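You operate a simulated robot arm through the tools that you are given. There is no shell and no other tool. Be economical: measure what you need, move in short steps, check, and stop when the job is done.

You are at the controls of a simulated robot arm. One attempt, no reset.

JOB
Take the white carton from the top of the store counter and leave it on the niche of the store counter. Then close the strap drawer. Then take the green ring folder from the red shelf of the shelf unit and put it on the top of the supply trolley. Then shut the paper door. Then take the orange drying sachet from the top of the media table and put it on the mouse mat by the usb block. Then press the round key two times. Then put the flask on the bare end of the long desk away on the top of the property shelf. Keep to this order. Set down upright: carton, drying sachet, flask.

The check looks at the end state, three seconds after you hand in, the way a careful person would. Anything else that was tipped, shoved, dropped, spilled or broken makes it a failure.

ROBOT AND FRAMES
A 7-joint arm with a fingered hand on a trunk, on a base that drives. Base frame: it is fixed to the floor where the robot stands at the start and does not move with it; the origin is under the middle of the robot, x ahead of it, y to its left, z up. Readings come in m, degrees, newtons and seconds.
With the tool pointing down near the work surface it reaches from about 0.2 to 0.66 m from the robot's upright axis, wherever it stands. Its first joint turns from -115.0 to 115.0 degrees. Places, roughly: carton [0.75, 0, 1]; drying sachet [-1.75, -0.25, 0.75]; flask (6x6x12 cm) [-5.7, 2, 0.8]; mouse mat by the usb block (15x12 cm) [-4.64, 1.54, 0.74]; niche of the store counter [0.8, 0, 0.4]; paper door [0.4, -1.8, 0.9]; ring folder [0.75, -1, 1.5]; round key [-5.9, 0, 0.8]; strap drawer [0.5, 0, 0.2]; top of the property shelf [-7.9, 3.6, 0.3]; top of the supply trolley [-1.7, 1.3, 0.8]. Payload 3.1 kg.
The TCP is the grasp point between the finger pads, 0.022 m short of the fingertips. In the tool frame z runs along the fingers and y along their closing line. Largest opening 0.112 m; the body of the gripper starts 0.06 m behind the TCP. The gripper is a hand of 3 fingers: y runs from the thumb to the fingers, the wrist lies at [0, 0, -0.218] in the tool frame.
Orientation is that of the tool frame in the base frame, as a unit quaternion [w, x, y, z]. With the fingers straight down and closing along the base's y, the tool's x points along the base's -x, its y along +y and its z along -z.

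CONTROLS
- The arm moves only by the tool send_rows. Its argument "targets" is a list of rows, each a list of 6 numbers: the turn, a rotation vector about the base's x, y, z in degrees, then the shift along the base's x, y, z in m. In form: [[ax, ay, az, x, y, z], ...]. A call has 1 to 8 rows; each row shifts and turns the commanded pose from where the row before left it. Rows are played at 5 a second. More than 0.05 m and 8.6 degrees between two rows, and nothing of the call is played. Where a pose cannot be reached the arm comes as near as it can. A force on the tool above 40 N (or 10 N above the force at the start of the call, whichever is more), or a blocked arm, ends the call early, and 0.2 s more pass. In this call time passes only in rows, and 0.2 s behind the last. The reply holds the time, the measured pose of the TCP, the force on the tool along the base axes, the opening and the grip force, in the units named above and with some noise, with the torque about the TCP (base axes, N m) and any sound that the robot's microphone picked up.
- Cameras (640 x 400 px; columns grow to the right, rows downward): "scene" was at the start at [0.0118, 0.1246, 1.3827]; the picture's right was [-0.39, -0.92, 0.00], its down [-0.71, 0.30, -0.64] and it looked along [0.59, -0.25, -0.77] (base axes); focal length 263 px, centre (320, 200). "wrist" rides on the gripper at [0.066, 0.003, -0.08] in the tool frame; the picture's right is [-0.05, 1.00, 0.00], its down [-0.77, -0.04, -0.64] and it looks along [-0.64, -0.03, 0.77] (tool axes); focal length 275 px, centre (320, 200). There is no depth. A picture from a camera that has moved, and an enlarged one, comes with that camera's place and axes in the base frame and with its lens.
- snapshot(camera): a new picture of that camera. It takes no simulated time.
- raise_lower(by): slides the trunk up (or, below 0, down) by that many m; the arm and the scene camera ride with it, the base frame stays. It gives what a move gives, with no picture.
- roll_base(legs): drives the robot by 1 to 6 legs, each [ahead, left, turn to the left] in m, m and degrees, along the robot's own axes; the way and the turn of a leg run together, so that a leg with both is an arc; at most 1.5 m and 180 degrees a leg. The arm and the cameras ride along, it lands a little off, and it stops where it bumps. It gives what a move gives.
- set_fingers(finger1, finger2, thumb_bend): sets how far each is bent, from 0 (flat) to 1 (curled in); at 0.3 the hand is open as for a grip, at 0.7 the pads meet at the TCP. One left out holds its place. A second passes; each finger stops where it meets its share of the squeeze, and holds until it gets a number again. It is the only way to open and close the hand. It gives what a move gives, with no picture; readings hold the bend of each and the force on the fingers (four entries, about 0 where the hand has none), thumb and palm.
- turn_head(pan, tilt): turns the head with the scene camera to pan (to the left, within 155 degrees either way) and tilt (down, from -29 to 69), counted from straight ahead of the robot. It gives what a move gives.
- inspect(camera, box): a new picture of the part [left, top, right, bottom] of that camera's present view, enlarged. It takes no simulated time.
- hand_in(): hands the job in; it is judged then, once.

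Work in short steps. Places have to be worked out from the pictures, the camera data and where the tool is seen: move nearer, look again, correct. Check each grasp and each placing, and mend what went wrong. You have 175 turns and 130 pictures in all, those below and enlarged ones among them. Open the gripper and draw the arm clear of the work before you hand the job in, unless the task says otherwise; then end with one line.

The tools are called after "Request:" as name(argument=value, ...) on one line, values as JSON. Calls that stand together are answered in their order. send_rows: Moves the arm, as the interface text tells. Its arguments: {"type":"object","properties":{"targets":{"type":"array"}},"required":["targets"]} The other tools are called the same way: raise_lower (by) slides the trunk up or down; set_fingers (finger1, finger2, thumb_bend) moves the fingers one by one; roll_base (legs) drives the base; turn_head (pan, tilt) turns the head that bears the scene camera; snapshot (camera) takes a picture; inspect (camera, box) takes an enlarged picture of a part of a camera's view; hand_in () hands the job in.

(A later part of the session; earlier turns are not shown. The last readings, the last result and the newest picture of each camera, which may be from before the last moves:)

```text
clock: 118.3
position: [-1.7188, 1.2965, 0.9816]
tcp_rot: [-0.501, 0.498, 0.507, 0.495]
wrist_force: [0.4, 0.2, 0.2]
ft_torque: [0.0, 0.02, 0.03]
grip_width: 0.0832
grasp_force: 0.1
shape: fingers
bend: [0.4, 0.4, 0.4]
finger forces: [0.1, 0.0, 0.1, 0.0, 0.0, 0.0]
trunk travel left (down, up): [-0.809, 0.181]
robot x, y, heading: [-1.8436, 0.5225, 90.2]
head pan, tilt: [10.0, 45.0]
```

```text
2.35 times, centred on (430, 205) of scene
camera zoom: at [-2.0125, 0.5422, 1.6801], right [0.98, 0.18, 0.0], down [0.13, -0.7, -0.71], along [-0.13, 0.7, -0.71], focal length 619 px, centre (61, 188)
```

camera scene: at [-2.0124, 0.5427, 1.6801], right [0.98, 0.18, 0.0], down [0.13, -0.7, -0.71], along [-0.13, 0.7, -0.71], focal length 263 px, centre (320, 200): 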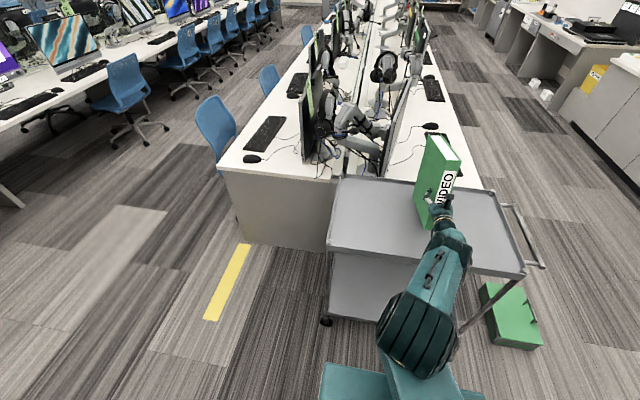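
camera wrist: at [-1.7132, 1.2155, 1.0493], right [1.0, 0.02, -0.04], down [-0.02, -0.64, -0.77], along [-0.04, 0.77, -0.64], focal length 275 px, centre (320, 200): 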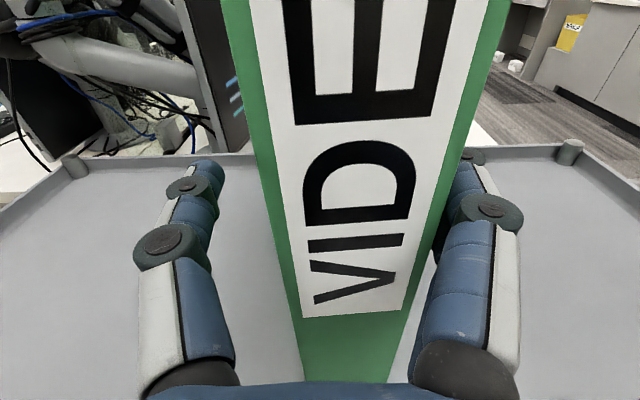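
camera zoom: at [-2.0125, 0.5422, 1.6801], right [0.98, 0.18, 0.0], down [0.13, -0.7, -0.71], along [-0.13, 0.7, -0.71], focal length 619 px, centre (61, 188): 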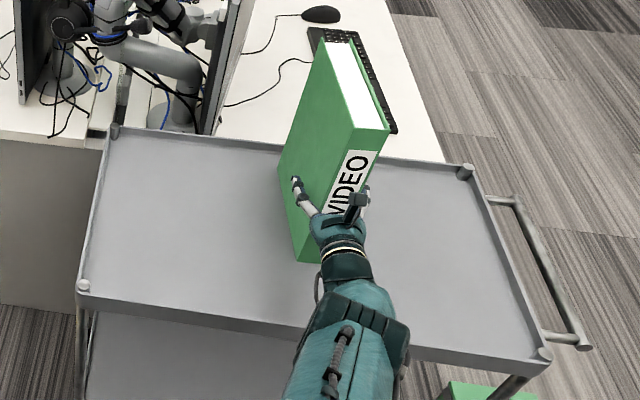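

Folder stands steadily. I centre the hand by 1 cm, and draw the arm back.

Request:
send_rows(targets=[[0, 0, 0, 0.01, 0, 0], [0, 0, 0, 0, -0.03, 0], [0, 0, 0, 0, -0.035, 0], [0, 0, 0, 0, -0.035, 0], [0, 0, 0, 0, -0.035, 0], [0, 0, 0, 0, -0.02, 0]])

Request:
snapshot(camera="wrist")

```text
clock: 119.7
position: [-1.7078, 1.1408, 0.9822]
tcp_rot: [-0.501, 0.497, 0.506, 0.495]
wrist_force: [-0.5, 0.2, 0.4]
ft_torque: [0.01, 0.01, 0.0]
grip_width: 0.0835
grasp_force: 0.0
shape: fingers
bend: [0.4, 0.4, 0.4]
finger forces: [0.0, 0.0, 0.0, 0.0, 0.0, 0.0]
trunk travel left (down, up): [-0.809, 0.181]
robot x, y, heading: [-1.8485, 0.5201, 90.2]
head pan, tilt: [10.0, 45.0]
```

```text
72 pictures are left
camera wrist: at [-1.7032, 1.0599, 1.0496], right [1.0, 0.02, -0.04], down [-0.02, -0.64, -0.77], along [-0.04, 0.77, -0.64], focal length 275 px, centre (320, 200)
```

wrist: 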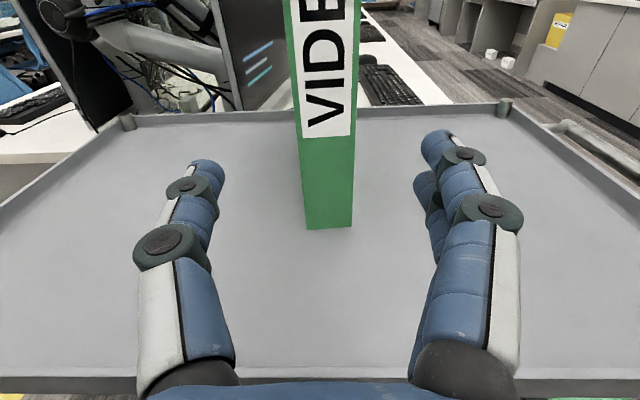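

Folder stands on the trolley. Now the paper door: strafe back right 1.5 m, turn right 180°, drive towards y≈-0.8 and look.

Request:
roll_base(legs=[[0, -1.5, 0], [0, -0.02, 0], [0, 0, -180], [1.2, 0, 0]])

Request:
turn_head(pan=30, tilt=20)

Request:
snapshot(camera="scene")

```text
clock: 140.5
position: [-0.5125, -1.3026, 0.9816]
tcp_rot: [-0.501, -0.5, 0.504, -0.494]
wrist_force: [-0.8, 0.6, -0.5]
ft_torque: [-0.01, -0.01, -0.02]
grip_width: 0.083
grasp_force: 0.0
shape: fingers
bend: [0.4, 0.4, 0.4]
finger forces: [0.1, 0.0, 0.1, 0.0, 0.0, 0.0]
trunk travel left (down, up): [-0.809, 0.181]
robot x, y, heading: [-0.3581, -0.6875, -91.6]
head pan, tilt: [10.0, 45.0]
```

```text
clock: 141.4
position: [-0.5134, -1.3022, 0.9816]
tcp_rot: [-0.502, -0.499, 0.505, -0.494]
wrist_force: [0.0, -0.1, -0.1]
ft_torque: [0.0, 0.0, 0.01]
grip_width: 0.083
grasp_force: 0.0
shape: fingers
bend: [0.4, 0.4, 0.4]
finger forces: [0.1, 0.1, 0.0, 0.0, 0.0, 0.1]
trunk travel left (down, up): [-0.809, 0.181]
robot x, y, heading: [-0.3593, -0.6865, -91.1]
head pan, tilt: [30.0, 20.0]
```

```text
71 pictures are left
camera scene: at [-0.1572, -0.7095, 1.7187], right [-0.88, -0.48, 0.0], down [-0.16, 0.3, -0.94], along [0.45, -0.82, -0.34], focal length 263 px, centre (320, 200)
```

scene: 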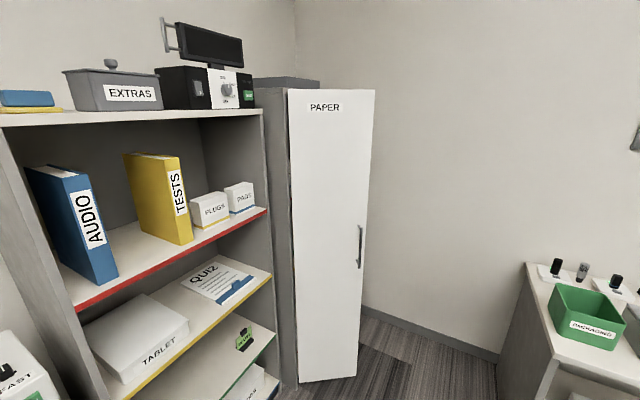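

Door: hinge near (0.53,-1.66), free edge near (0.23,-1.87), open ≈54°, its outer face toward us, handle z≈1.05. I'll push below the handle with closed fingers along +x at y≈-1.85. First close the hand, lower, turn and position.

Request:
set_fingers(finger1=0.7, finger2=0.7, thumb_bend=0.7)

Request:
raise_lower(by=-0.18)

Request:
roll_base(legs=[[0, 0, 91], [0, -0.6, 0], [-0.17, 0, 0], [0, -0.4, 0]])

Request:
turn_head(pan=-10, tilt=35)

Request:
snapshot(camera="scene")

Request:
snapshot(camera="wrist")

```text
clock: 142.4
position: [-0.5129, -1.3025, 0.981]
tcp_rot: [-0.501, -0.5, 0.504, -0.495]
wrist_force: [0.0, -0.9, 0.3]
ft_torque: [-0.02, -0.03, -0.02]
grip_width: 0.0026
grasp_force: 0.0
shape: fingers
bend: [0.7, 0.7, 0.7]
finger forces: [0.0, 0.0, 0.0, 0.0, 0.0, 0.1]
trunk travel left (down, up): [-0.809, 0.181]
robot x, y, heading: [-0.3588, -0.6889, -91.4]
head pan, tilt: [30.0, 20.0]
```

```text
clock: 144.4
position: [-0.5116, -1.3025, 0.8022]
tcp_rot: [-0.502, -0.5, 0.504, -0.494]
wrist_force: [0.0, 0.5, 0.1]
ft_torque: [0.01, 0.0, -0.01]
grip_width: 0.0029
grasp_force: 0.0
shape: fingers
bend: [0.7, 0.7, 0.7]
finger forces: [0.0, 0.1, 0.0, 0.0, 0.0, 0.0]
trunk travel left (down, up): [-0.629, 0.361]
robot x, y, heading: [-0.3582, -0.6867, -91.5]
head pan, tilt: [30.0, 20.0]
```

```text
clock: 154.3
position: [0.1037, -1.6785, 0.8028]
tcp_rot: [-0.02, 0.71, 0.023, 0.704]
wrist_force: [0.8, -0.2, 0.2]
ft_torque: [0.01, 0.0, 0.02]
grip_width: 0.0028
grasp_force: 0.0
shape: fingers
bend: [0.7, 0.7, 0.7]
finger forces: [0.0, 0.1, 0.1, 0.0, 0.0, 0.1]
trunk travel left (down, up): [-0.629, 0.361]
robot x, y, heading: [-0.5243, -1.5649, 3.3]
head pan, tilt: [30.0, 20.0]
stopped in leg 4: the robot was blocked; the commanded pose is now the measured one
```

```text
clock: 155.3
position: [0.1026, -1.6717, 0.8035]
tcp_rot: [-0.021, 0.709, 0.025, 0.704]
wrist_force: [0.1, 0.2, -0.4]
ft_torque: [-0.03, 0.03, -0.03]
grip_width: 0.0028
grasp_force: 0.0
shape: fingers
bend: [0.7, 0.7, 0.7]
finger forces: [0.0, 0.1, 0.1, 0.1, 0.0, 0.1]
trunk travel left (down, up): [-0.629, 0.361]
robot x, y, heading: [-0.5254, -1.5667, 3.3]
head pan, tilt: [-10.0, 35.0]
```

```text
70 pictures are left
camera scene: at [-0.5031, -1.4215, 1.5147], right [-0.12, -0.99, 0.0], down [-0.57, 0.07, -0.82], along [0.81, -0.1, -0.57], focal length 263 px, centre (320, 200)
```

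scene: 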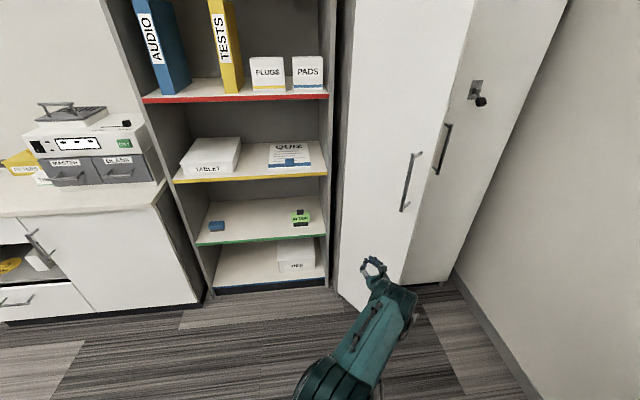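

```text
69 pictures are left
camera wrist: at [0.0247, -1.6803, 0.8703], right [0.06, -1.0, -0.04], down [-0.64, -0.01, -0.77], along [0.76, 0.08, -0.64], focal length 275 px, centre (320, 200)
```

wrist: 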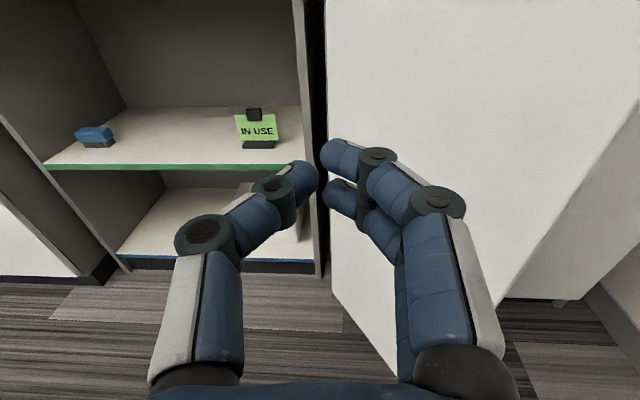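

The base was blocked on its right side; look there before going on.

Request:
turn_head(pan=-95, tilt=55)

Request:
snapshot(camera="scene")

```text
clock: 156.9
position: [0.1011, -1.6752, 0.8024]
tcp_rot: [-0.019, 0.709, 0.022, 0.704]
wrist_force: [0.7, 0.3, 0.6]
ft_torque: [0.01, 0.02, -0.02]
grip_width: 0.0027
grasp_force: 0.0
shape: fingers
bend: [0.7, 0.7, 0.7]
finger forces: [0.1, 0.0, 0.0, 0.0, 0.1, 0.0]
trunk travel left (down, up): [-0.629, 0.361]
robot x, y, heading: [-0.5217, -1.5656, 2.8]
head pan, tilt: [-95.0, 55.0]
```

```text
68 pictures are left
camera scene: at [-0.5933, -1.4838, 1.4867], right [-1.0, 0.04, 0.0], down [0.03, 0.82, -0.57], along [-0.02, -0.57, -0.82], focal length 263 px, centre (320, 200)
```

scene: 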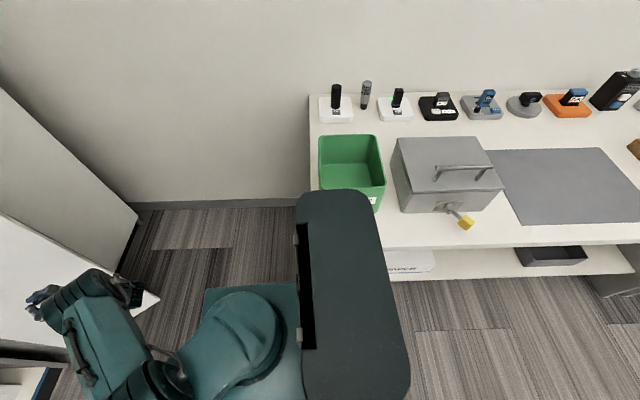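

A side table limits the space here. Better: stand near (-0.37,-1.36) with heading -25° and push along that direction, which follows the door's arc.

Request:
roll_base(legs=[[0, 0.2, 0], [0.15, 0, 0], [0, 0, -28]])

Request:
turn_head(pan=5, tilt=35)

Request:
snapshot(camera="scene")

Request:
snapshot(camera="wrist")

```text
clock: 160.9
position: [0.1093, -1.7592, 0.803]
tcp_rot: [0.155, 0.693, -0.154, 0.687]
wrist_force: [-0.3, 0.1, -0.1]
ft_torque: [-0.01, 0.03, -0.02]
grip_width: 0.0027
grasp_force: 0.1
shape: fingers
bend: [0.7, 0.7, 0.7]
finger forces: [0.0, 0.0, 0.0, 0.1, 0.0, 0.1]
trunk travel left (down, up): [-0.629, 0.361]
robot x, y, heading: [-0.3885, -1.3667, -25.5]
head pan, tilt: [-95.0, 55.0]
```

```text
clock: 162.7
position: [0.11, -1.7591, 0.8012]
tcp_rot: [0.155, 0.693, -0.154, 0.687]
wrist_force: [0.0, -1.0, 0.5]
ft_torque: [-0.01, 0.03, 0.02]
grip_width: 0.0026
grasp_force: 0.0
shape: fingers
bend: [0.7, 0.7, 0.7]
finger forces: [0.1, 0.0, 0.0, 0.1, 0.0, 0.1]
trunk travel left (down, up): [-0.629, 0.361]
robot x, y, heading: [-0.3876, -1.3562, -25.6]
head pan, tilt: [5.0, 35.0]
```

```text
67 pictures are left
camera scene: at [-0.2903, -1.2272, 1.5149], right [-0.35, -0.94, 0.0], down [-0.54, 0.2, -0.82], along [0.77, -0.29, -0.57], focal length 263 px, centre (320, 200)
```

scene: 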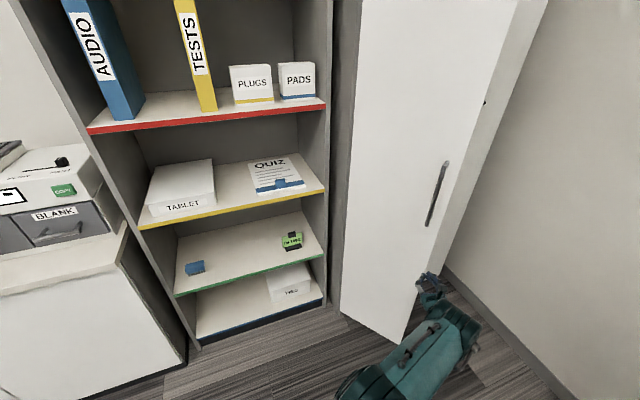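

```text
66 pictures are left
camera wrist: at [0.0368, -1.7284, 0.8696], right [-0.43, -0.9, -0.04], down [-0.57, 0.3, -0.77], along [0.71, -0.3, -0.64], focal length 275 px, centre (320, 200)
```

wrist: 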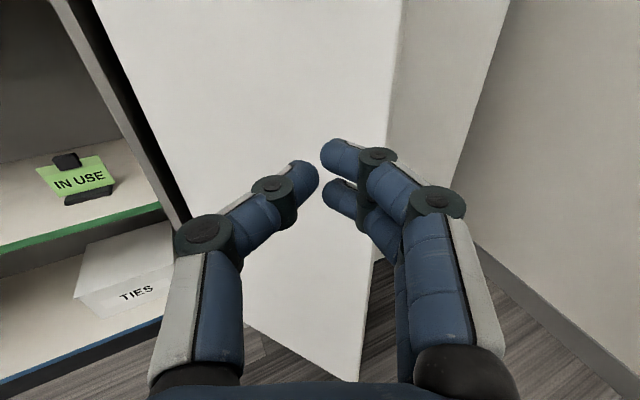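

The aim is ~4–5 cm inside the free edge; strafe left 3 cm, then push ahead.

Request:
roll_base(legs=[[0, 0.03, 0], [0.25, 0, 0]])

Request:
snapshot(camera="wrist")

Request:
snapshot(camera="scene")

```text
clock: 164.9
position: [0.3463, -1.8397, 0.8014]
tcp_rot: [0.156, 0.693, -0.155, 0.687]
wrist_force: [0.3, 0.6, 0.4]
ft_torque: [0.02, 0.01, -0.02]
grip_width: 0.0024
grasp_force: 0.0
shape: fingers
bend: [0.7, 0.7, 0.7]
finger forces: [0.1, 0.0, 0.1, 0.1, 0.0, 0.0]
trunk travel left (down, up): [-0.629, 0.361]
robot x, y, heading: [-0.1537, -1.4428, -25.7]
head pan, tilt: [5.0, 35.0]
```

```text
65 pictures are left
camera wrist: at [0.2741, -1.8093, 0.8692], right [-0.43, -0.9, -0.04], down [-0.57, 0.3, -0.77], along [0.7, -0.3, -0.64], focal length 275 px, centre (320, 200)
```

wrist: 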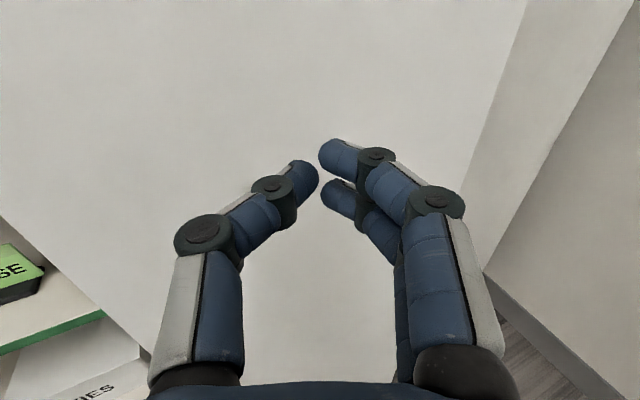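

```text
64 pictures are left
camera scene: at [-0.0526, -1.3082, 1.5149], right [-0.35, -0.94, 0.0], down [-0.54, 0.2, -0.82], along [0.77, -0.29, -0.57], focal length 263 px, centre (320, 200)
```

scene: 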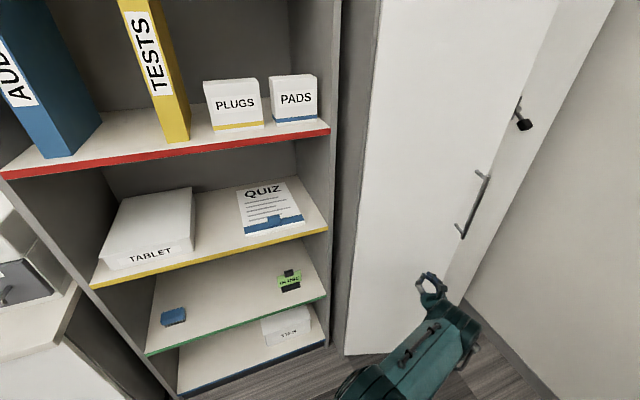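

The door swings nicely. Continue pushing with the arm in small rows until it meets its stop.

Request:
send_rows(targets=[[0, 0, 0, 0.018, -0.007, 0], [0, 0, 0, 0.018, -0.007, 0], [0, 0, 0, 0.018, -0.007, 0], [0, 0, 0, 0.018, -0.006, 0], [0, 0, 0, 0.018, -0.005, 0], [0, 0, 0, 0.018, -0.004, 0], [0, 0, 0, 0.015, -0.003, 0], [0, 0, 0, 0.015, -0.003, 0]])

Request:
snapshot(camera="scene")

```text
clock: 166.7
position: [0.4835, -1.8818, 0.8029]
tcp_rot: [0.156, 0.692, -0.155, 0.687]
wrist_force: [-1.8, 0.0, 0.0]
ft_torque: [0.02, 0.02, -0.03]
grip_width: 0.0005
grasp_force: 0.4
shape: fingers
bend: [0.7, 0.7, 0.71]
finger forces: [0.0, 0.0, 0.0, 0.0, 1.7, 0.0]
trunk travel left (down, up): [-0.629, 0.361]
robot x, y, heading: [-0.1486, -1.439, -25.8]
head pan, tilt: [5.0, 35.0]
```

```text
63 pictures are left
camera scene: at [-0.0541, -1.308, 1.5149], right [-0.35, -0.94, 0.0], down [-0.54, 0.2, -0.82], along [0.77, -0.29, -0.57], focal length 263 px, centre (320, 200)
```

scene: 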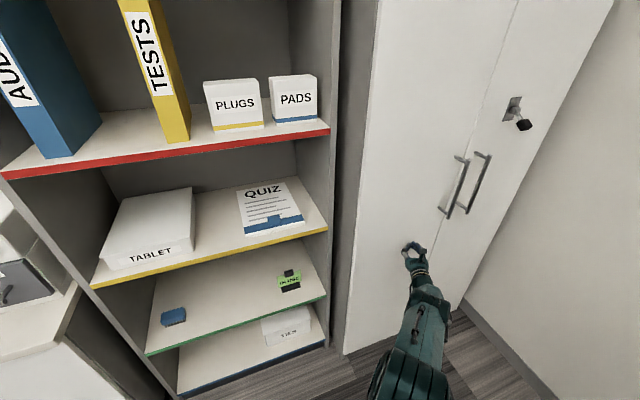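

Nearly flush. Push on until the stop.

Request:
send_rows(targets=[[0, 0, 0, 0.01, 0, 0], [0, 0, 0, 0.01, 0, 0], [0, 0, 0, 0.01, 0, 0], [0, 0, 0, 0.01, 0, 0], [0, 0, 0, 0.01, 0, 0]])

Request:
inspect(camera="scene", box=[330, 0, 620, 360])

```text
clock: 167.3
position: [0.4897, -1.8892, 0.7994]
tcp_rot: [0.159, 0.693, -0.163, 0.684]
wrist_force: [-17.7, 1.6, 4.0]
ft_torque: [-0.03, -0.11, -0.19]
grip_width: 0.0
grasp_force: 10.2
shape: fingers
bend: [0.71, 0.71, 0.74]
finger forces: [7.2, 4.5, 0.1, 0.1, 8.0, 0.0]
trunk travel left (down, up): [-0.629, 0.361]
robot x, y, heading: [-0.1488, -1.4406, -25.8]
head pan, tilt: [5.0, 35.0]
stopped in row 2: the force on the tool passed its limit at 47 N (the readings are from after the stop); the commanded pose is now the measured one
```

```text
1.11 times, centred on (475, 180) of scene
camera zoom: at [-0.0575, -1.3066, 1.5152], right [-0.36, -0.93, 0.0], down [-0.53, 0.2, -0.82], along [0.77, -0.29, -0.57], focal length 292 px, centre (148, 222)
```

zoom: 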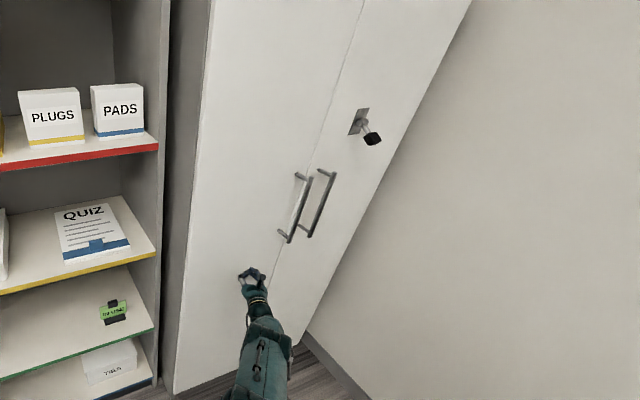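

The paper door is shut flush. Retreat, turn to face +y, raise, and travel west through the corridor toward the media table.

Request:
roll_base(legs=[[-0.25, 0, 0], [0, 0, 115.8], [0, 1.2, 0]])

Request:
raise_lower(by=0.3)

Request:
turn_head(pan=15, tilt=40)

Request:
snapshot(camera="scene")

```text
clock: 179.7
position: [-1.4651, -0.5619, 0.7967]
tcp_rot: [-0.496, 0.504, 0.504, 0.496]
wrist_force: [-0.2, 0.4, 0.5]
ft_torque: [-0.03, -0.01, 0.0]
grip_width: 0.0024
grasp_force: 0.0
shape: fingers
bend: [0.7, 0.7, 0.7]
finger forces: [0.0, 0.0, 0.0, 0.0, 0.0, 0.0]
trunk travel left (down, up): [-0.629, 0.361]
robot x, y, heading: [-1.5805, -1.3329, 90.0]
head pan, tilt: [5.0, 35.0]
```

```text
clock: 182.7
position: [-1.4646, -0.5626, 1.0971]
tcp_rot: [-0.495, 0.505, 0.504, 0.496]
wrist_force: [-0.1, -0.4, 0.1]
ft_torque: [-0.01, 0.04, -0.01]
grip_width: 0.0024
grasp_force: 0.0
shape: fingers
bend: [0.7, 0.7, 0.7]
finger forces: [0.0, 0.1, 0.0, 0.1, 0.1, 0.0]
trunk travel left (down, up): [-0.929, 0.061]
robot x, y, heading: [-1.5786, -1.3358, 90.2]
head pan, tilt: [5.0, 35.0]
```

```text
clock: 183.4
position: [-1.4633, -0.562, 1.0974]
tcp_rot: [-0.496, 0.504, 0.504, 0.496]
wrist_force: [0.3, 0.7, 0.3]
ft_torque: [0.02, -0.01, 0.0]
grip_width: 0.0025
grasp_force: 0.1
shape: fingers
bend: [0.7, 0.7, 0.7]
finger forces: [0.1, 0.0, 0.0, 0.0, 0.1, 0.1]
trunk travel left (down, up): [-0.929, 0.061]
robot x, y, heading: [-1.58, -1.3399, 90.1]
head pan, tilt: [15.0, 40.0]
```

```text
61 pictures are left
camera scene: at [-1.7551, -1.3126, 1.8074], right [0.97, 0.26, 0.0], down [0.17, -0.62, -0.77], along [-0.2, 0.74, -0.64], focal length 263 px, centre (320, 200)
```

scene: 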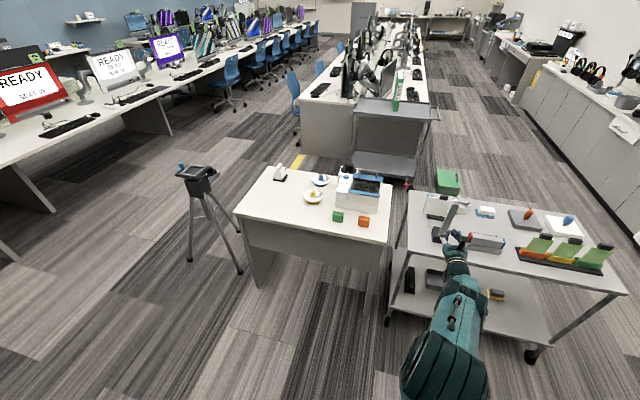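

The orange sachet is at about (-1.79,-0.24), on the front of the white table (edge y≈-0.34). I pitch the tool down while here, then drive up to it.

Request:
send_rows(targets=[[-8.5, 0, 0, 0, -0.025, 0], [-8.5, 0, 0, 0, -0.025, 0], [-8.5, 0, 0, 0, -0.025, 0], [-8.5, 0, 0, 0, -0.025, 0], [-8.5, 0, 0, 0, -0.025, 0], [-8.5, 0, 0, 0, -0.025, 0], [-8.5, 0, 0, 0, -0.025, 0], [-8.5, 0, 0, 0, -0.025, 0]])

Request:
send_rows(targets=[[-8.5, 0, 0, 0, -0.01, 0], [-8.5, 0, 0, 0, -0.01, 0], [-5, 0, 0, 0, -0.01, 0]])

Request:
roll_base(legs=[[0, 0.33, 0], [0.5, 0, 0]])

Request:
set_fingers(finger1=0.3, finger2=0.3, thumb_bend=0.3)

Request:
snapshot(camera="wrist")

Request:
turn_head(pan=0, tilt=50)

Request:
snapshot(camera="scene")

```text
clock: 185.2
position: [-1.461, -0.762, 1.0982]
tcp_rot: [-0.129, 0.696, 0.694, 0.13]
wrist_force: [-0.1, 0.2, 0.3]
ft_torque: [-0.02, 0.01, 0.01]
grip_width: 0.002
grasp_force: 0.0
shape: fingers
bend: [0.7, 0.7, 0.7]
finger forces: [0.1, 0.0, 0.0, 0.1, 0.1, 0.0]
trunk travel left (down, up): [-0.929, 0.061]
robot x, y, heading: [-1.5778, -1.3386, 90.3]
head pan, tilt: [15.0, 40.0]
```

```text
clock: 186.0
position: [-1.4639, -0.7926, 1.0976]
tcp_rot: [0.007, 0.708, 0.706, -0.005]
wrist_force: [-0.2, 0.6, 0.3]
ft_torque: [0.0, 0.0, 0.01]
grip_width: 0.0024
grasp_force: 0.0
shape: fingers
bend: [0.7, 0.7, 0.7]
finger forces: [0.0, 0.1, 0.0, 0.1, 0.1, 0.0]
trunk travel left (down, up): [-0.929, 0.061]
robot x, y, heading: [-1.5813, -1.3378, 90.1]
head pan, tilt: [15.0, 40.0]
```

```text
clock: 190.7
position: [-1.7929, -0.2875, 1.0974]
tcp_rot: [0.005, 0.709, 0.705, -0.006]
wrist_force: [0.1, 0.7, 0.2]
ft_torque: [0.03, -0.02, -0.01]
grip_width: 0.0024
grasp_force: 0.2
shape: fingers
bend: [0.7, 0.7, 0.7]
finger forces: [0.0, 0.0, 0.1, 0.0, 0.1, 0.0]
trunk travel left (down, up): [-0.929, 0.061]
robot x, y, heading: [-1.9063, -0.8277, 89.9]
head pan, tilt: [15.0, 40.0]
```

```text
clock: 191.7
position: [-1.7922, -0.2873, 1.0982]
tcp_rot: [0.006, 0.709, 0.705, -0.006]
wrist_force: [0.3, 0.9, 0.3]
ft_torque: [0.03, 0.01, 0.0]
grip_width: 0.1113
grasp_force: 0.1
shape: fingers
bend: [0.3, 0.3, 0.3]
finger forces: [0.0, 0.0, 0.0, 0.0, 0.0, 0.1]
trunk travel left (down, up): [-0.929, 0.061]
robot x, y, heading: [-1.911, -0.8321, 90.0]
head pan, tilt: [15.0, 40.0]
```

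```text
60 pictures are left
camera wrist: at [-1.7874, -0.2212, 1.1778], right [1.0, -0.05, 0.0], down [-0.04, -0.76, 0.65], along [-0.03, -0.65, -0.76], focal length 275 px, centre (320, 200)
```

wrist: 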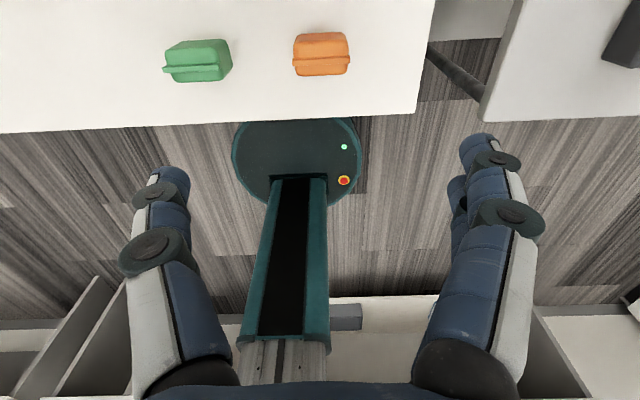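

```text
clock: 192.5
position: [-1.7913, -0.2867, 1.0972]
tcp_rot: [0.005, 0.709, 0.706, -0.006]
wrist_force: [0.5, -0.9, -0.2]
ft_torque: [0.0, -0.03, 0.02]
grip_width: 0.1112
grasp_force: 0.0
shape: fingers
bend: [0.3, 0.3, 0.3]
finger forces: [0.0, 0.0, 0.0, 0.0, 0.0, 0.0]
trunk travel left (down, up): [-0.929, 0.061]
robot x, y, heading: [-1.9119, -0.8304, 89.9]
head pan, tilt: [0.0, 50.0]
```

```text
59 pictures are left
camera scene: at [-2.0637, -0.8122, 1.7932], right [1.0, 0.0, 0.0], down [0.0, -0.77, -0.64], along [0.0, 0.64, -0.77], focal length 263 px, centre (320, 200)
```

scene: 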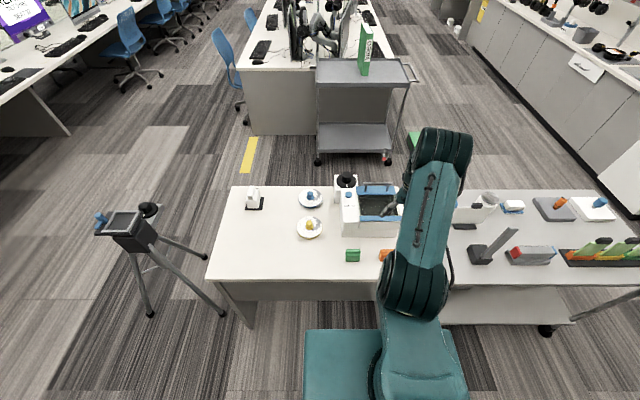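

Zoom on the sachet to see its shape.

Request:
inspect(camera="wrist", box=[240, 0, 400, 100])

Request:
inspect(camera="scene", box=[300, 180, 420, 270])

```text
4.00 times, centred on (320, 50) of wrist
camera zoom: at [-1.7874, -0.221, 1.1777], right [1.0, -0.05, 0.0], down [-0.04, -0.76, 0.65], along [-0.03, -0.65, -0.76], focal length 1101 px, centre (320, 800)
```

zoom: 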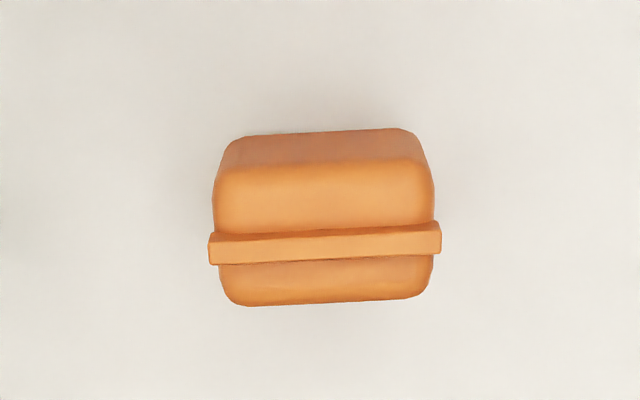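

```text
4.44 times, centred on (360, 225) of scene
camera zoom: at [-2.0637, -0.8122, 1.7932], right [1.0, 0.0, 0.0], down [0.0, -0.77, -0.64], along [0.0, 0.64, -0.77], focal length 1169 px, centre (142, 89)
```

zoom: 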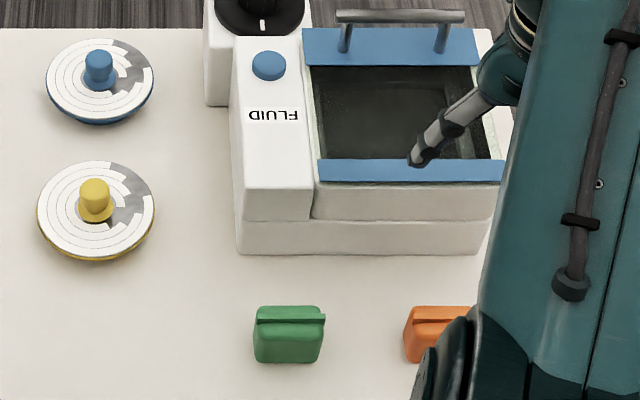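

Sachet is ≈6.2 (x) × 4 (y) cm pouch with a seam strip on top, centre ≈(-1.789,-0.30), table z≈0.80. I rotate the hand 90° to close along y, then descend partly.

Request:
send_rows(targets=[[0, 0, 8.5, 0, 0, 0], [0, 0, 8.5, 0, 0, 0], [0, 0, 8.5, 0, 0, 0], [0, 0, 8.5, 0, 0, 0], [0, 0, 8.5, 0, 0, 0], [0, 0, 8.5, 0, 0, 0], [0, 0, 8.5, 0, 0, 0], [0, 0, 8.5, 0, 0, 0]])

Request:
send_rows(targets=[[0, 0, 8.5, 0, 0, -0.03], [0, 0, 8.5, 0, 0, -0.03], [0, 0, 5, 0, 0, -0.03], [0, 0, 0, 0, -0.01, -0.03]])

Request:
snapshot(camera="wrist")

```text
clock: 194.3
position: [-1.7922, -0.288, 1.0982]
tcp_rot: [0.008, 0.192, 0.981, -0.001]
wrist_force: [0.2, -0.3, -0.6]
ft_torque: [-0.01, 0.01, 0.01]
grip_width: 0.1111
grasp_force: 0.0
shape: fingers
bend: [0.3, 0.3, 0.3]
finger forces: [0.0, 0.0, 0.0, 0.0, 0.1, 0.0]
trunk travel left (down, up): [-0.929, 0.061]
robot x, y, heading: [-1.9138, -0.8341, 90.1]
head pan, tilt: [0.0, 50.0]
```

```text
clock: 195.3
position: [-1.7923, -0.2961, 0.977]
tcp_rot: [0.009, 0.002, 1.0, 0.0]
wrist_force: [-0.3, 1.1, -0.2]
ft_torque: [0.02, 0.03, -0.02]
grip_width: 0.1113
grasp_force: 0.0
shape: fingers
bend: [0.3, 0.3, 0.3]
finger forces: [0.0, 0.0, 0.0, 0.0, 0.0, 0.0]
trunk travel left (down, up): [-0.929, 0.061]
robot x, y, heading: [-1.9132, -0.8318, 89.8]
head pan, tilt: [0.0, 50.0]
```

```text
56 pictures are left
camera wrist: at [-1.8578, -0.2946, 1.0567], right [0.05, 1.0, 0.0], down [0.76, -0.04, 0.65], along [0.65, -0.03, -0.76], focal length 275 px, centre (320, 200)
```

wrist: 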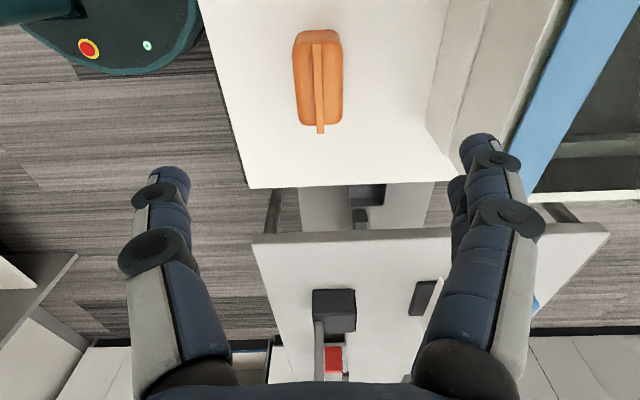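

Aligned. Narrow the opening (the FLUID box is close on one side), then descend to z≈0.835.

Request:
set_fingers(finger1=0.43, finger2=0.43, thumb_bend=0.43)

Request:
send_rows(targets=[[0, 0, 0, 0.002, -0.002, -0.04], [0, 0, 0, 0, 0, -0.04], [0, 0, 0, 0, 0, -0.03]])

Request:
send_rows(targets=[[0, 0, 0, 0, 0, -0.015], [0, 0, 0, 0, 0, -0.01], [0, 0, 0, 0, 0, -0.007]])

Request:
snapshot(camera="wrist")

```text
clock: 196.3
position: [-1.7913, -0.2959, 0.9785]
tcp_rot: [0.01, 0.003, 1.0, 0.0]
wrist_force: [-0.5, -0.1, -0.7]
ft_torque: [0.01, -0.02, 0.0]
grip_width: 0.0761
grasp_force: 0.0
shape: fingers
bend: [0.43, 0.43, 0.43]
finger forces: [0.0, 0.0, 0.0, 0.0, 0.0, 0.0]
trunk travel left (down, up): [-0.929, 0.061]
robot x, y, heading: [-1.9103, -0.8297, 89.7]
head pan, tilt: [0.0, 50.0]
```

```text
clock: 197.1
position: [-1.7897, -0.2985, 0.8677]
tcp_rot: [0.009, 0.003, 1.0, 0.001]
wrist_force: [0.3, -0.1, -0.2]
ft_torque: [-0.01, 0.0, 0.01]
grip_width: 0.0756
grasp_force: 0.0
shape: fingers
bend: [0.43, 0.43, 0.43]
finger forces: [0.0, 0.0, 0.0, 0.0, 0.0, 0.0]
trunk travel left (down, up): [-0.929, 0.061]
robot x, y, heading: [-1.9091, -0.8305, 90.0]
head pan, tilt: [0.0, 50.0]
```

```text
clock: 197.9
position: [-1.7894, -0.2983, 0.835]
tcp_rot: [0.008, 0.003, 1.0, 0.0]
wrist_force: [-0.1, -0.3, 0.7]
ft_torque: [0.02, 0.01, 0.0]
grip_width: 0.0755
grasp_force: 0.0
shape: fingers
bend: [0.43, 0.43, 0.43]
finger forces: [0.0, 0.0, 0.1, 0.0, 0.0, 0.1]
trunk travel left (down, up): [-0.929, 0.061]
robot x, y, heading: [-1.9129, -0.8343, 89.9]
head pan, tilt: [0.0, 50.0]
```

```text
55 pictures are left
camera wrist: at [-1.8563, -0.2972, 0.9157], right [0.05, 1.0, 0.0], down [0.76, -0.04, 0.65], along [0.65, -0.03, -0.76], focal length 275 px, centre (320, 200)
```

wrist: 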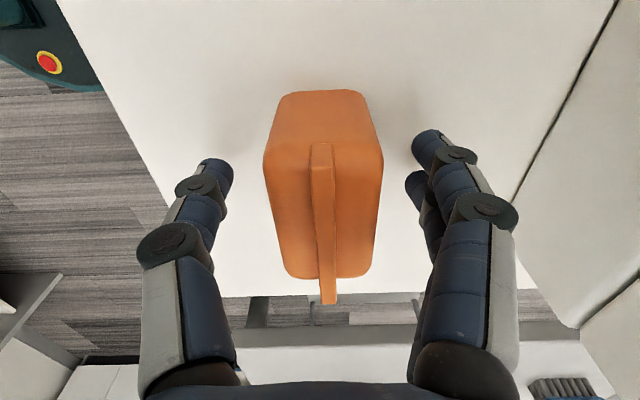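

Well centred, still a bit high relative to the pouch. Descend 1.5 cm more cautiously, then grip.

Request:
send_rows(targets=[[0, 0, 0, 0, 0, -0.005], [0, 0, 0, 0, 0, -0.005], [0, 0, 0, 0, 0, -0.005]])

Request:
set_fingers(finger1=0.65, finger2=0.65, thumb_bend=0.65)

Request:
snapshot(camera="wrist")

```text
clock: 198.9
position: [-1.7897, -0.2948, 0.8263]
tcp_rot: [0.01, 0.002, 1.0, 0.007]
wrist_force: [-1.7, 0.2, 24.8]
ft_torque: [-0.44, 0.18, -0.11]
grip_width: 0.078
grasp_force: 12.6
shape: fingers
bend: [0.46, 0.43, 0.42]
finger forces: [9.1, 0.0, 0.0, 0.0, 15.8, 0.0]
trunk travel left (down, up): [-0.929, 0.061]
robot x, y, heading: [-1.9135, -0.8312, 90.0]
head pan, tilt: [0.0, 50.0]
stopped in row 3: the force on the tool passed its limit at 44 N (the readings are from after the stop); the commanded pose is now the measured one
```

```text
clock: 199.3
position: [-1.7897, -0.2998, 0.8251]
tcp_rot: [0.01, 0.002, 1.0, 0.003]
wrist_force: [-0.9, -8.5, 29.6]
ft_torque: [-1.34, 0.12, 0.01]
grip_width: 0.0336
grasp_force: 17.9
shape: fingers
bend: [0.63, 0.63, 0.6]
finger forces: [1.1, 0.9, 0.0, 0.0, 32.6, 0.1]
trunk travel left (down, up): [-0.929, 0.061]
robot x, y, heading: [-1.907, -0.8308, 89.9]
head pan, tilt: [0.0, 50.0]
stopped: the force on the tool passed its limit at 43 N (the readings are from after the stop); the commanded pose is now the measured one
```

```text
54 pictures are left
camera wrist: at [-1.8557, -0.2982, 0.906], right [0.05, 1.0, 0.01], down [0.76, -0.04, 0.65], along [0.65, -0.03, -0.76], focal length 275 px, centre (320, 200)
```

wrist: 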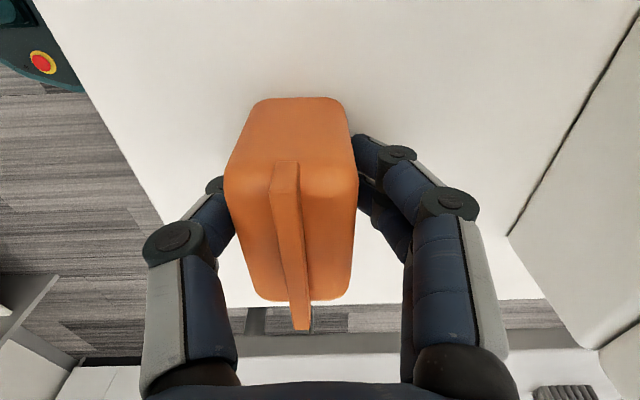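

Fingertips press on the table while curling. I raise 8 mm and finish the grip.

Request:
send_rows(targets=[[0, 0, 0, 0, 0, 0.008]])

Request:
set_fingers(finger1=0.72, finger2=0.72, thumb_bend=0.72)

Request:
snapshot(camera="wrist")

```text
clock: 199.7
position: [-1.7875, -0.2954, 0.8293]
tcp_rot: [0.01, 0.002, 1.0, 0.001]
wrist_force: [0.1, -0.7, -1.4]
ft_torque: [-0.02, -0.02, 0.02]
grip_width: 0.0322
grasp_force: 7.0
shape: fingers
bend: [0.6, 0.61, 0.61]
finger forces: [3.7, 3.7, 0.0, 0.1, 7.3, 0.0]
trunk travel left (down, up): [-0.929, 0.061]
robot x, y, heading: [-1.911, -0.8286, 89.8]
head pan, tilt: [0.0, 50.0]
```

```text
clock: 200.7
position: [-1.7891, -0.2967, 0.8308]
tcp_rot: [0.009, 0.002, 1.0, 0.002]
wrist_force: [0.4, -0.7, -0.4]
ft_torque: [-0.03, -0.01, -0.01]
grip_width: 0.031
grasp_force: 15.9
shape: fingers
bend: [0.63, 0.63, 0.62]
finger forces: [8.2, 8.0, 0.0, 0.0, 16.1, 0.0]
trunk travel left (down, up): [-0.929, 0.061]
robot x, y, heading: [-1.9079, -0.8325, 90.1]
head pan, tilt: [0.0, 50.0]
```

```text
53 pictures are left
camera wrist: at [-1.8555, -0.2947, 0.9109], right [0.05, 1.0, 0.0], down [0.76, -0.04, 0.65], along [0.65, -0.03, -0.76], focal length 275 px, centre (320, 200)
```

wrist: 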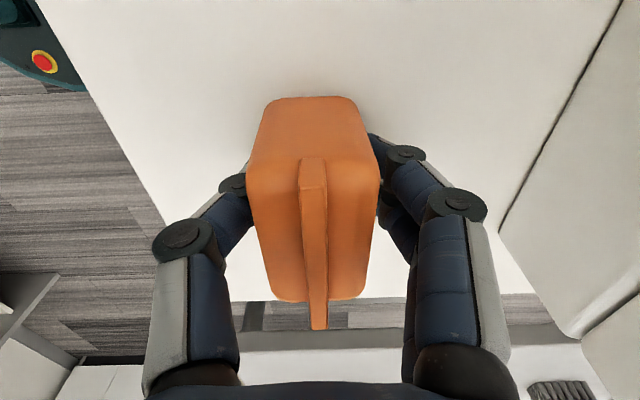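

Gripped at 3.1 cm. Lift and verify, then back away from the table.

Request:
send_rows(targets=[[0, 0, 0, 0, 0, 0.03], [0, 0, 0, 0, 0, 0.04], [0, 0, 0, 0, 0, 0.04], [0, 0, 0, 0, 0, 0.04], [0, 0, 0, 0, 0, 0.04]])

Request:
roll_base(legs=[[-0.35, 0, 0]])

Request:
turn_head(pan=60, tilt=25)

Request:
snapshot(camera="wrist")

Request:
snapshot(camera="scene")

```text
clock: 201.9
position: [-1.7897, -0.2969, 1.0231]
tcp_rot: [0.01, 0.002, 1.0, 0.001]
wrist_force: [-0.3, 0.1, -0.3]
ft_torque: [0.02, -0.04, 0.01]
grip_width: 0.0308
grasp_force: 15.8
shape: fingers
bend: [0.63, 0.64, 0.62]
finger forces: [8.0, 7.9, 0.1, 0.0, 15.8, 0.0]
trunk travel left (down, up): [-0.929, 0.061]
robot x, y, heading: [-1.9158, -0.8281, 90.0]
head pan, tilt: [0.0, 50.0]
```

```text
clock: 204.1
position: [-1.7884, -0.6432, 1.0226]
tcp_rot: [0.01, 0.003, 1.0, 0.001]
wrist_force: [-0.5, 0.3, -0.1]
ft_torque: [0.02, -0.03, 0.02]
grip_width: 0.0308
grasp_force: 15.7
shape: fingers
bend: [0.63, 0.64, 0.62]
finger forces: [8.1, 7.9, 0.0, 0.0, 15.9, 0.0]
trunk travel left (down, up): [-0.929, 0.061]
robot x, y, heading: [-1.9121, -1.178, 89.6]
head pan, tilt: [0.0, 50.0]
```

```text
clock: 205.4
position: [-1.7881, -0.6435, 1.0229]
tcp_rot: [0.009, 0.003, 1.0, 0.002]
wrist_force: [-0.1, 0.0, 0.5]
ft_torque: [-0.02, -0.02, 0.01]
grip_width: 0.0308
grasp_force: 15.7
shape: fingers
bend: [0.63, 0.64, 0.62]
finger forces: [7.9, 7.9, 0.0, 0.1, 15.9, 0.0]
trunk travel left (down, up): [-0.929, 0.061]
robot x, y, heading: [-1.9115, -1.1792, 89.6]
head pan, tilt: [60.0, 25.0]
```

```text
52 pictures are left
camera wrist: at [-1.8548, -0.6408, 1.1017], right [0.05, 1.0, 0.0], down [0.76, -0.04, 0.65], along [0.65, -0.03, -0.76], focal length 275 px, centre (320, 200)
```

wrist: 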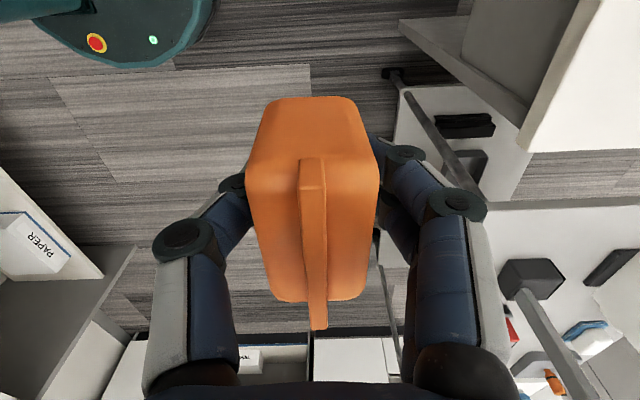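

```text
51 pictures are left
camera scene: at [-2.1442, -1.1886, 1.8307], right [0.5, 0.86, 0.0], down [0.37, -0.21, -0.91], along [-0.78, 0.46, -0.42], focal length 263 px, centre (320, 200)
```

scene: 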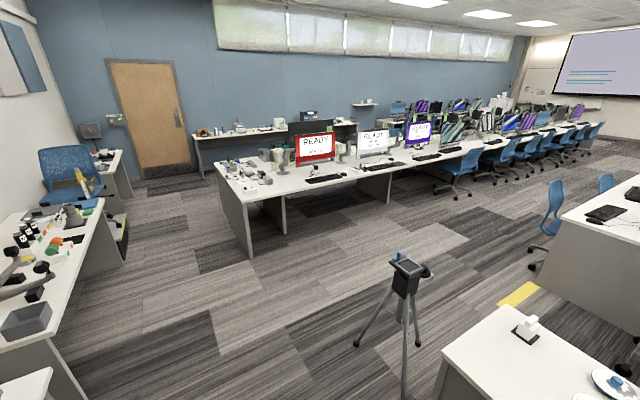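

Sachet is held. The mat lies on the near long desk (front edge x≈-4.45). I travel west past the tripod, then north to y≈1.4, then turn to face the desk.

Request:
roll_base(legs=[[0, 1.5, 0], [0, 0.27, 0], [1.4, 0, 0], [1.2, 0, 0], [0, 0, 90]])

Request:
turn_head(pan=5, tilt=42)

Request:
snapshot(camera="scene")

```text
clock: 230.5
position: [-4.1864, 1.575, 1.0222]
tcp_rot: [0.006, -0.696, 0.718, 0.008]
wrist_force: [-1.3, 0.1, -1.6]
ft_torque: [0.01, -0.02, 0.04]
grip_width: 0.0303
grasp_force: 15.4
shape: fingers
bend: [0.64, 0.64, 0.63]
finger forces: [7.7, 7.6, 0.0, 0.0, 15.3, 0.1]
trunk travel left (down, up): [-0.929, 0.061]
robot x, y, heading: [-3.6548, 1.4392, 178.2]
head pan, tilt: [60.0, 25.0]
```

```text
clock: 231.7
position: [-4.1854, 1.5751, 1.0219]
tcp_rot: [0.006, -0.696, 0.718, 0.008]
wrist_force: [-0.1, -0.7, 0.1]
ft_torque: [-0.01, 0.02, -0.01]
grip_width: 0.0308
grasp_force: 15.2
shape: fingers
bend: [0.64, 0.64, 0.63]
finger forces: [7.7, 7.6, 0.0, 0.0, 15.3, 0.0]
trunk travel left (down, up): [-0.929, 0.061]
robot x, y, heading: [-3.6545, 1.4397, 178.5]
head pan, tilt: [5.0, 42.0]
```

```text
50 pictures are left
camera scene: at [-3.6823, 1.2792, 1.8044], right [-0.06, 1.0, 0.0], down [0.67, 0.04, -0.74], along [-0.74, -0.04, -0.67], focal length 263 px, centre (320, 200)
```

scene: 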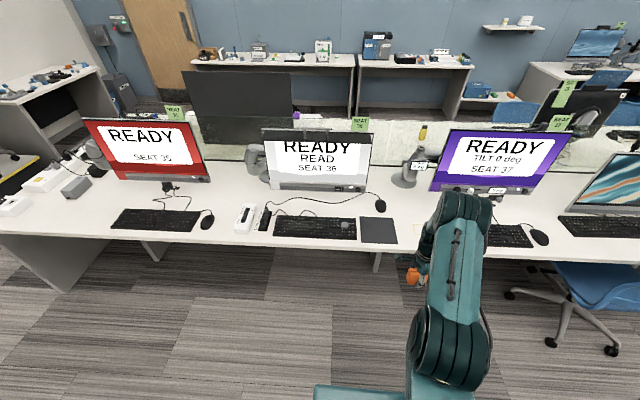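

The mat (dark square) appears at (378,230), matching the given place. Zoom to check it.

Request:
inspect(camera="scene", box=[220, 150, 460, 270])

```text
2.67 times, centred on (340, 210) of scene
camera zoom: at [-3.6823, 1.2792, 1.8044], right [-0.06, 1.0, 0.0], down [0.67, 0.04, -0.74], along [-0.74, -0.04, -0.67], focal length 701 px, centre (267, 173)
```

zoom: 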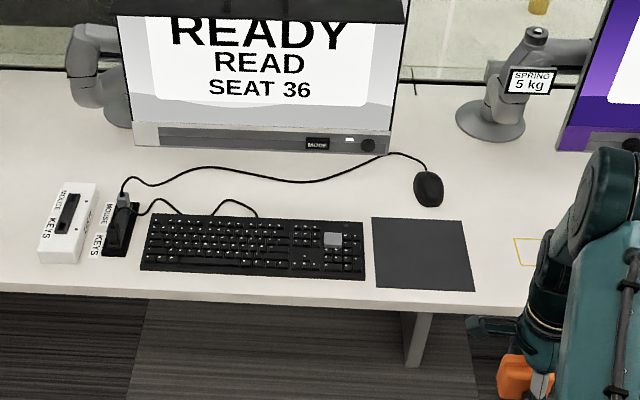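

Mat centre ≈(-4.638,1.54); desk edge x≈-4.5; nothing on the mat. Drive ahead 0.40 and left 0.045.

Request:
roll_base(legs=[[0.4, 0.045, 0]])

Request:
snapshot(camera="scene")

Request:
snapshot(camera="wrist")

```text
clock: 234.2
position: [-4.5892, 1.5426, 1.0222]
tcp_rot: [0.006, -0.696, 0.718, 0.008]
wrist_force: [1.0, -0.4, -0.9]
ft_torque: [0.02, -0.03, 0.01]
grip_width: 0.0305
grasp_force: 15.2
shape: fingers
bend: [0.64, 0.64, 0.63]
finger forces: [7.7, 7.6, 0.1, 0.0, 15.4, 0.1]
trunk travel left (down, up): [-0.929, 0.061]
robot x, y, heading: [-4.0575, 1.4076, 178.4]
head pan, tilt: [5.0, 42.0]
```

```text
48 pictures are left
camera scene: at [-4.0846, 1.2466, 1.8044], right [-0.06, 1.0, 0.0], down [0.67, 0.04, -0.74], along [-0.74, -0.04, -0.67], focal length 263 px, centre (320, 200)
```

scene: 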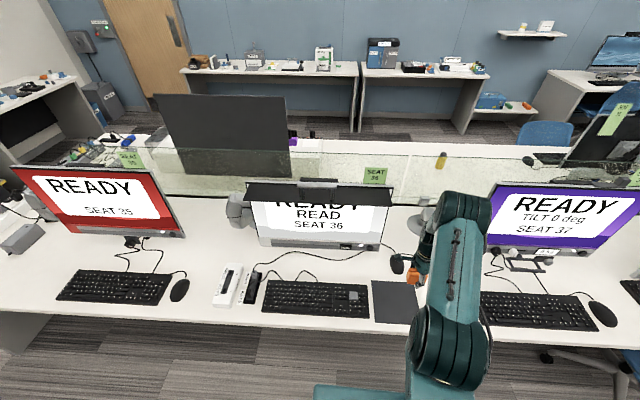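

```text
47 pictures are left
camera wrist: at [-4.5927, 1.474, 1.1018], right [-1.0, 0.08, 0.0], down [0.06, 0.76, 0.65], along [0.05, 0.65, -0.76], focal length 275 px, centre (320, 200)
```

wrist: 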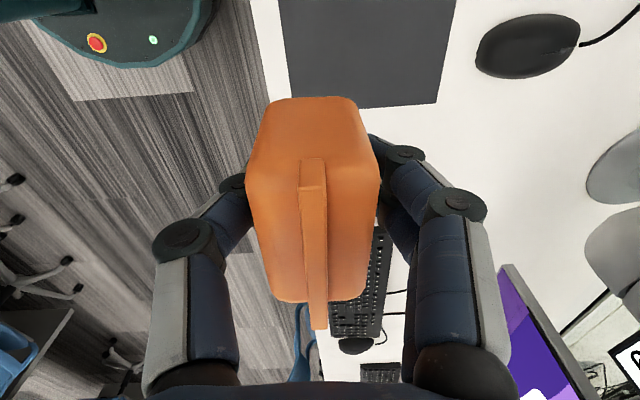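

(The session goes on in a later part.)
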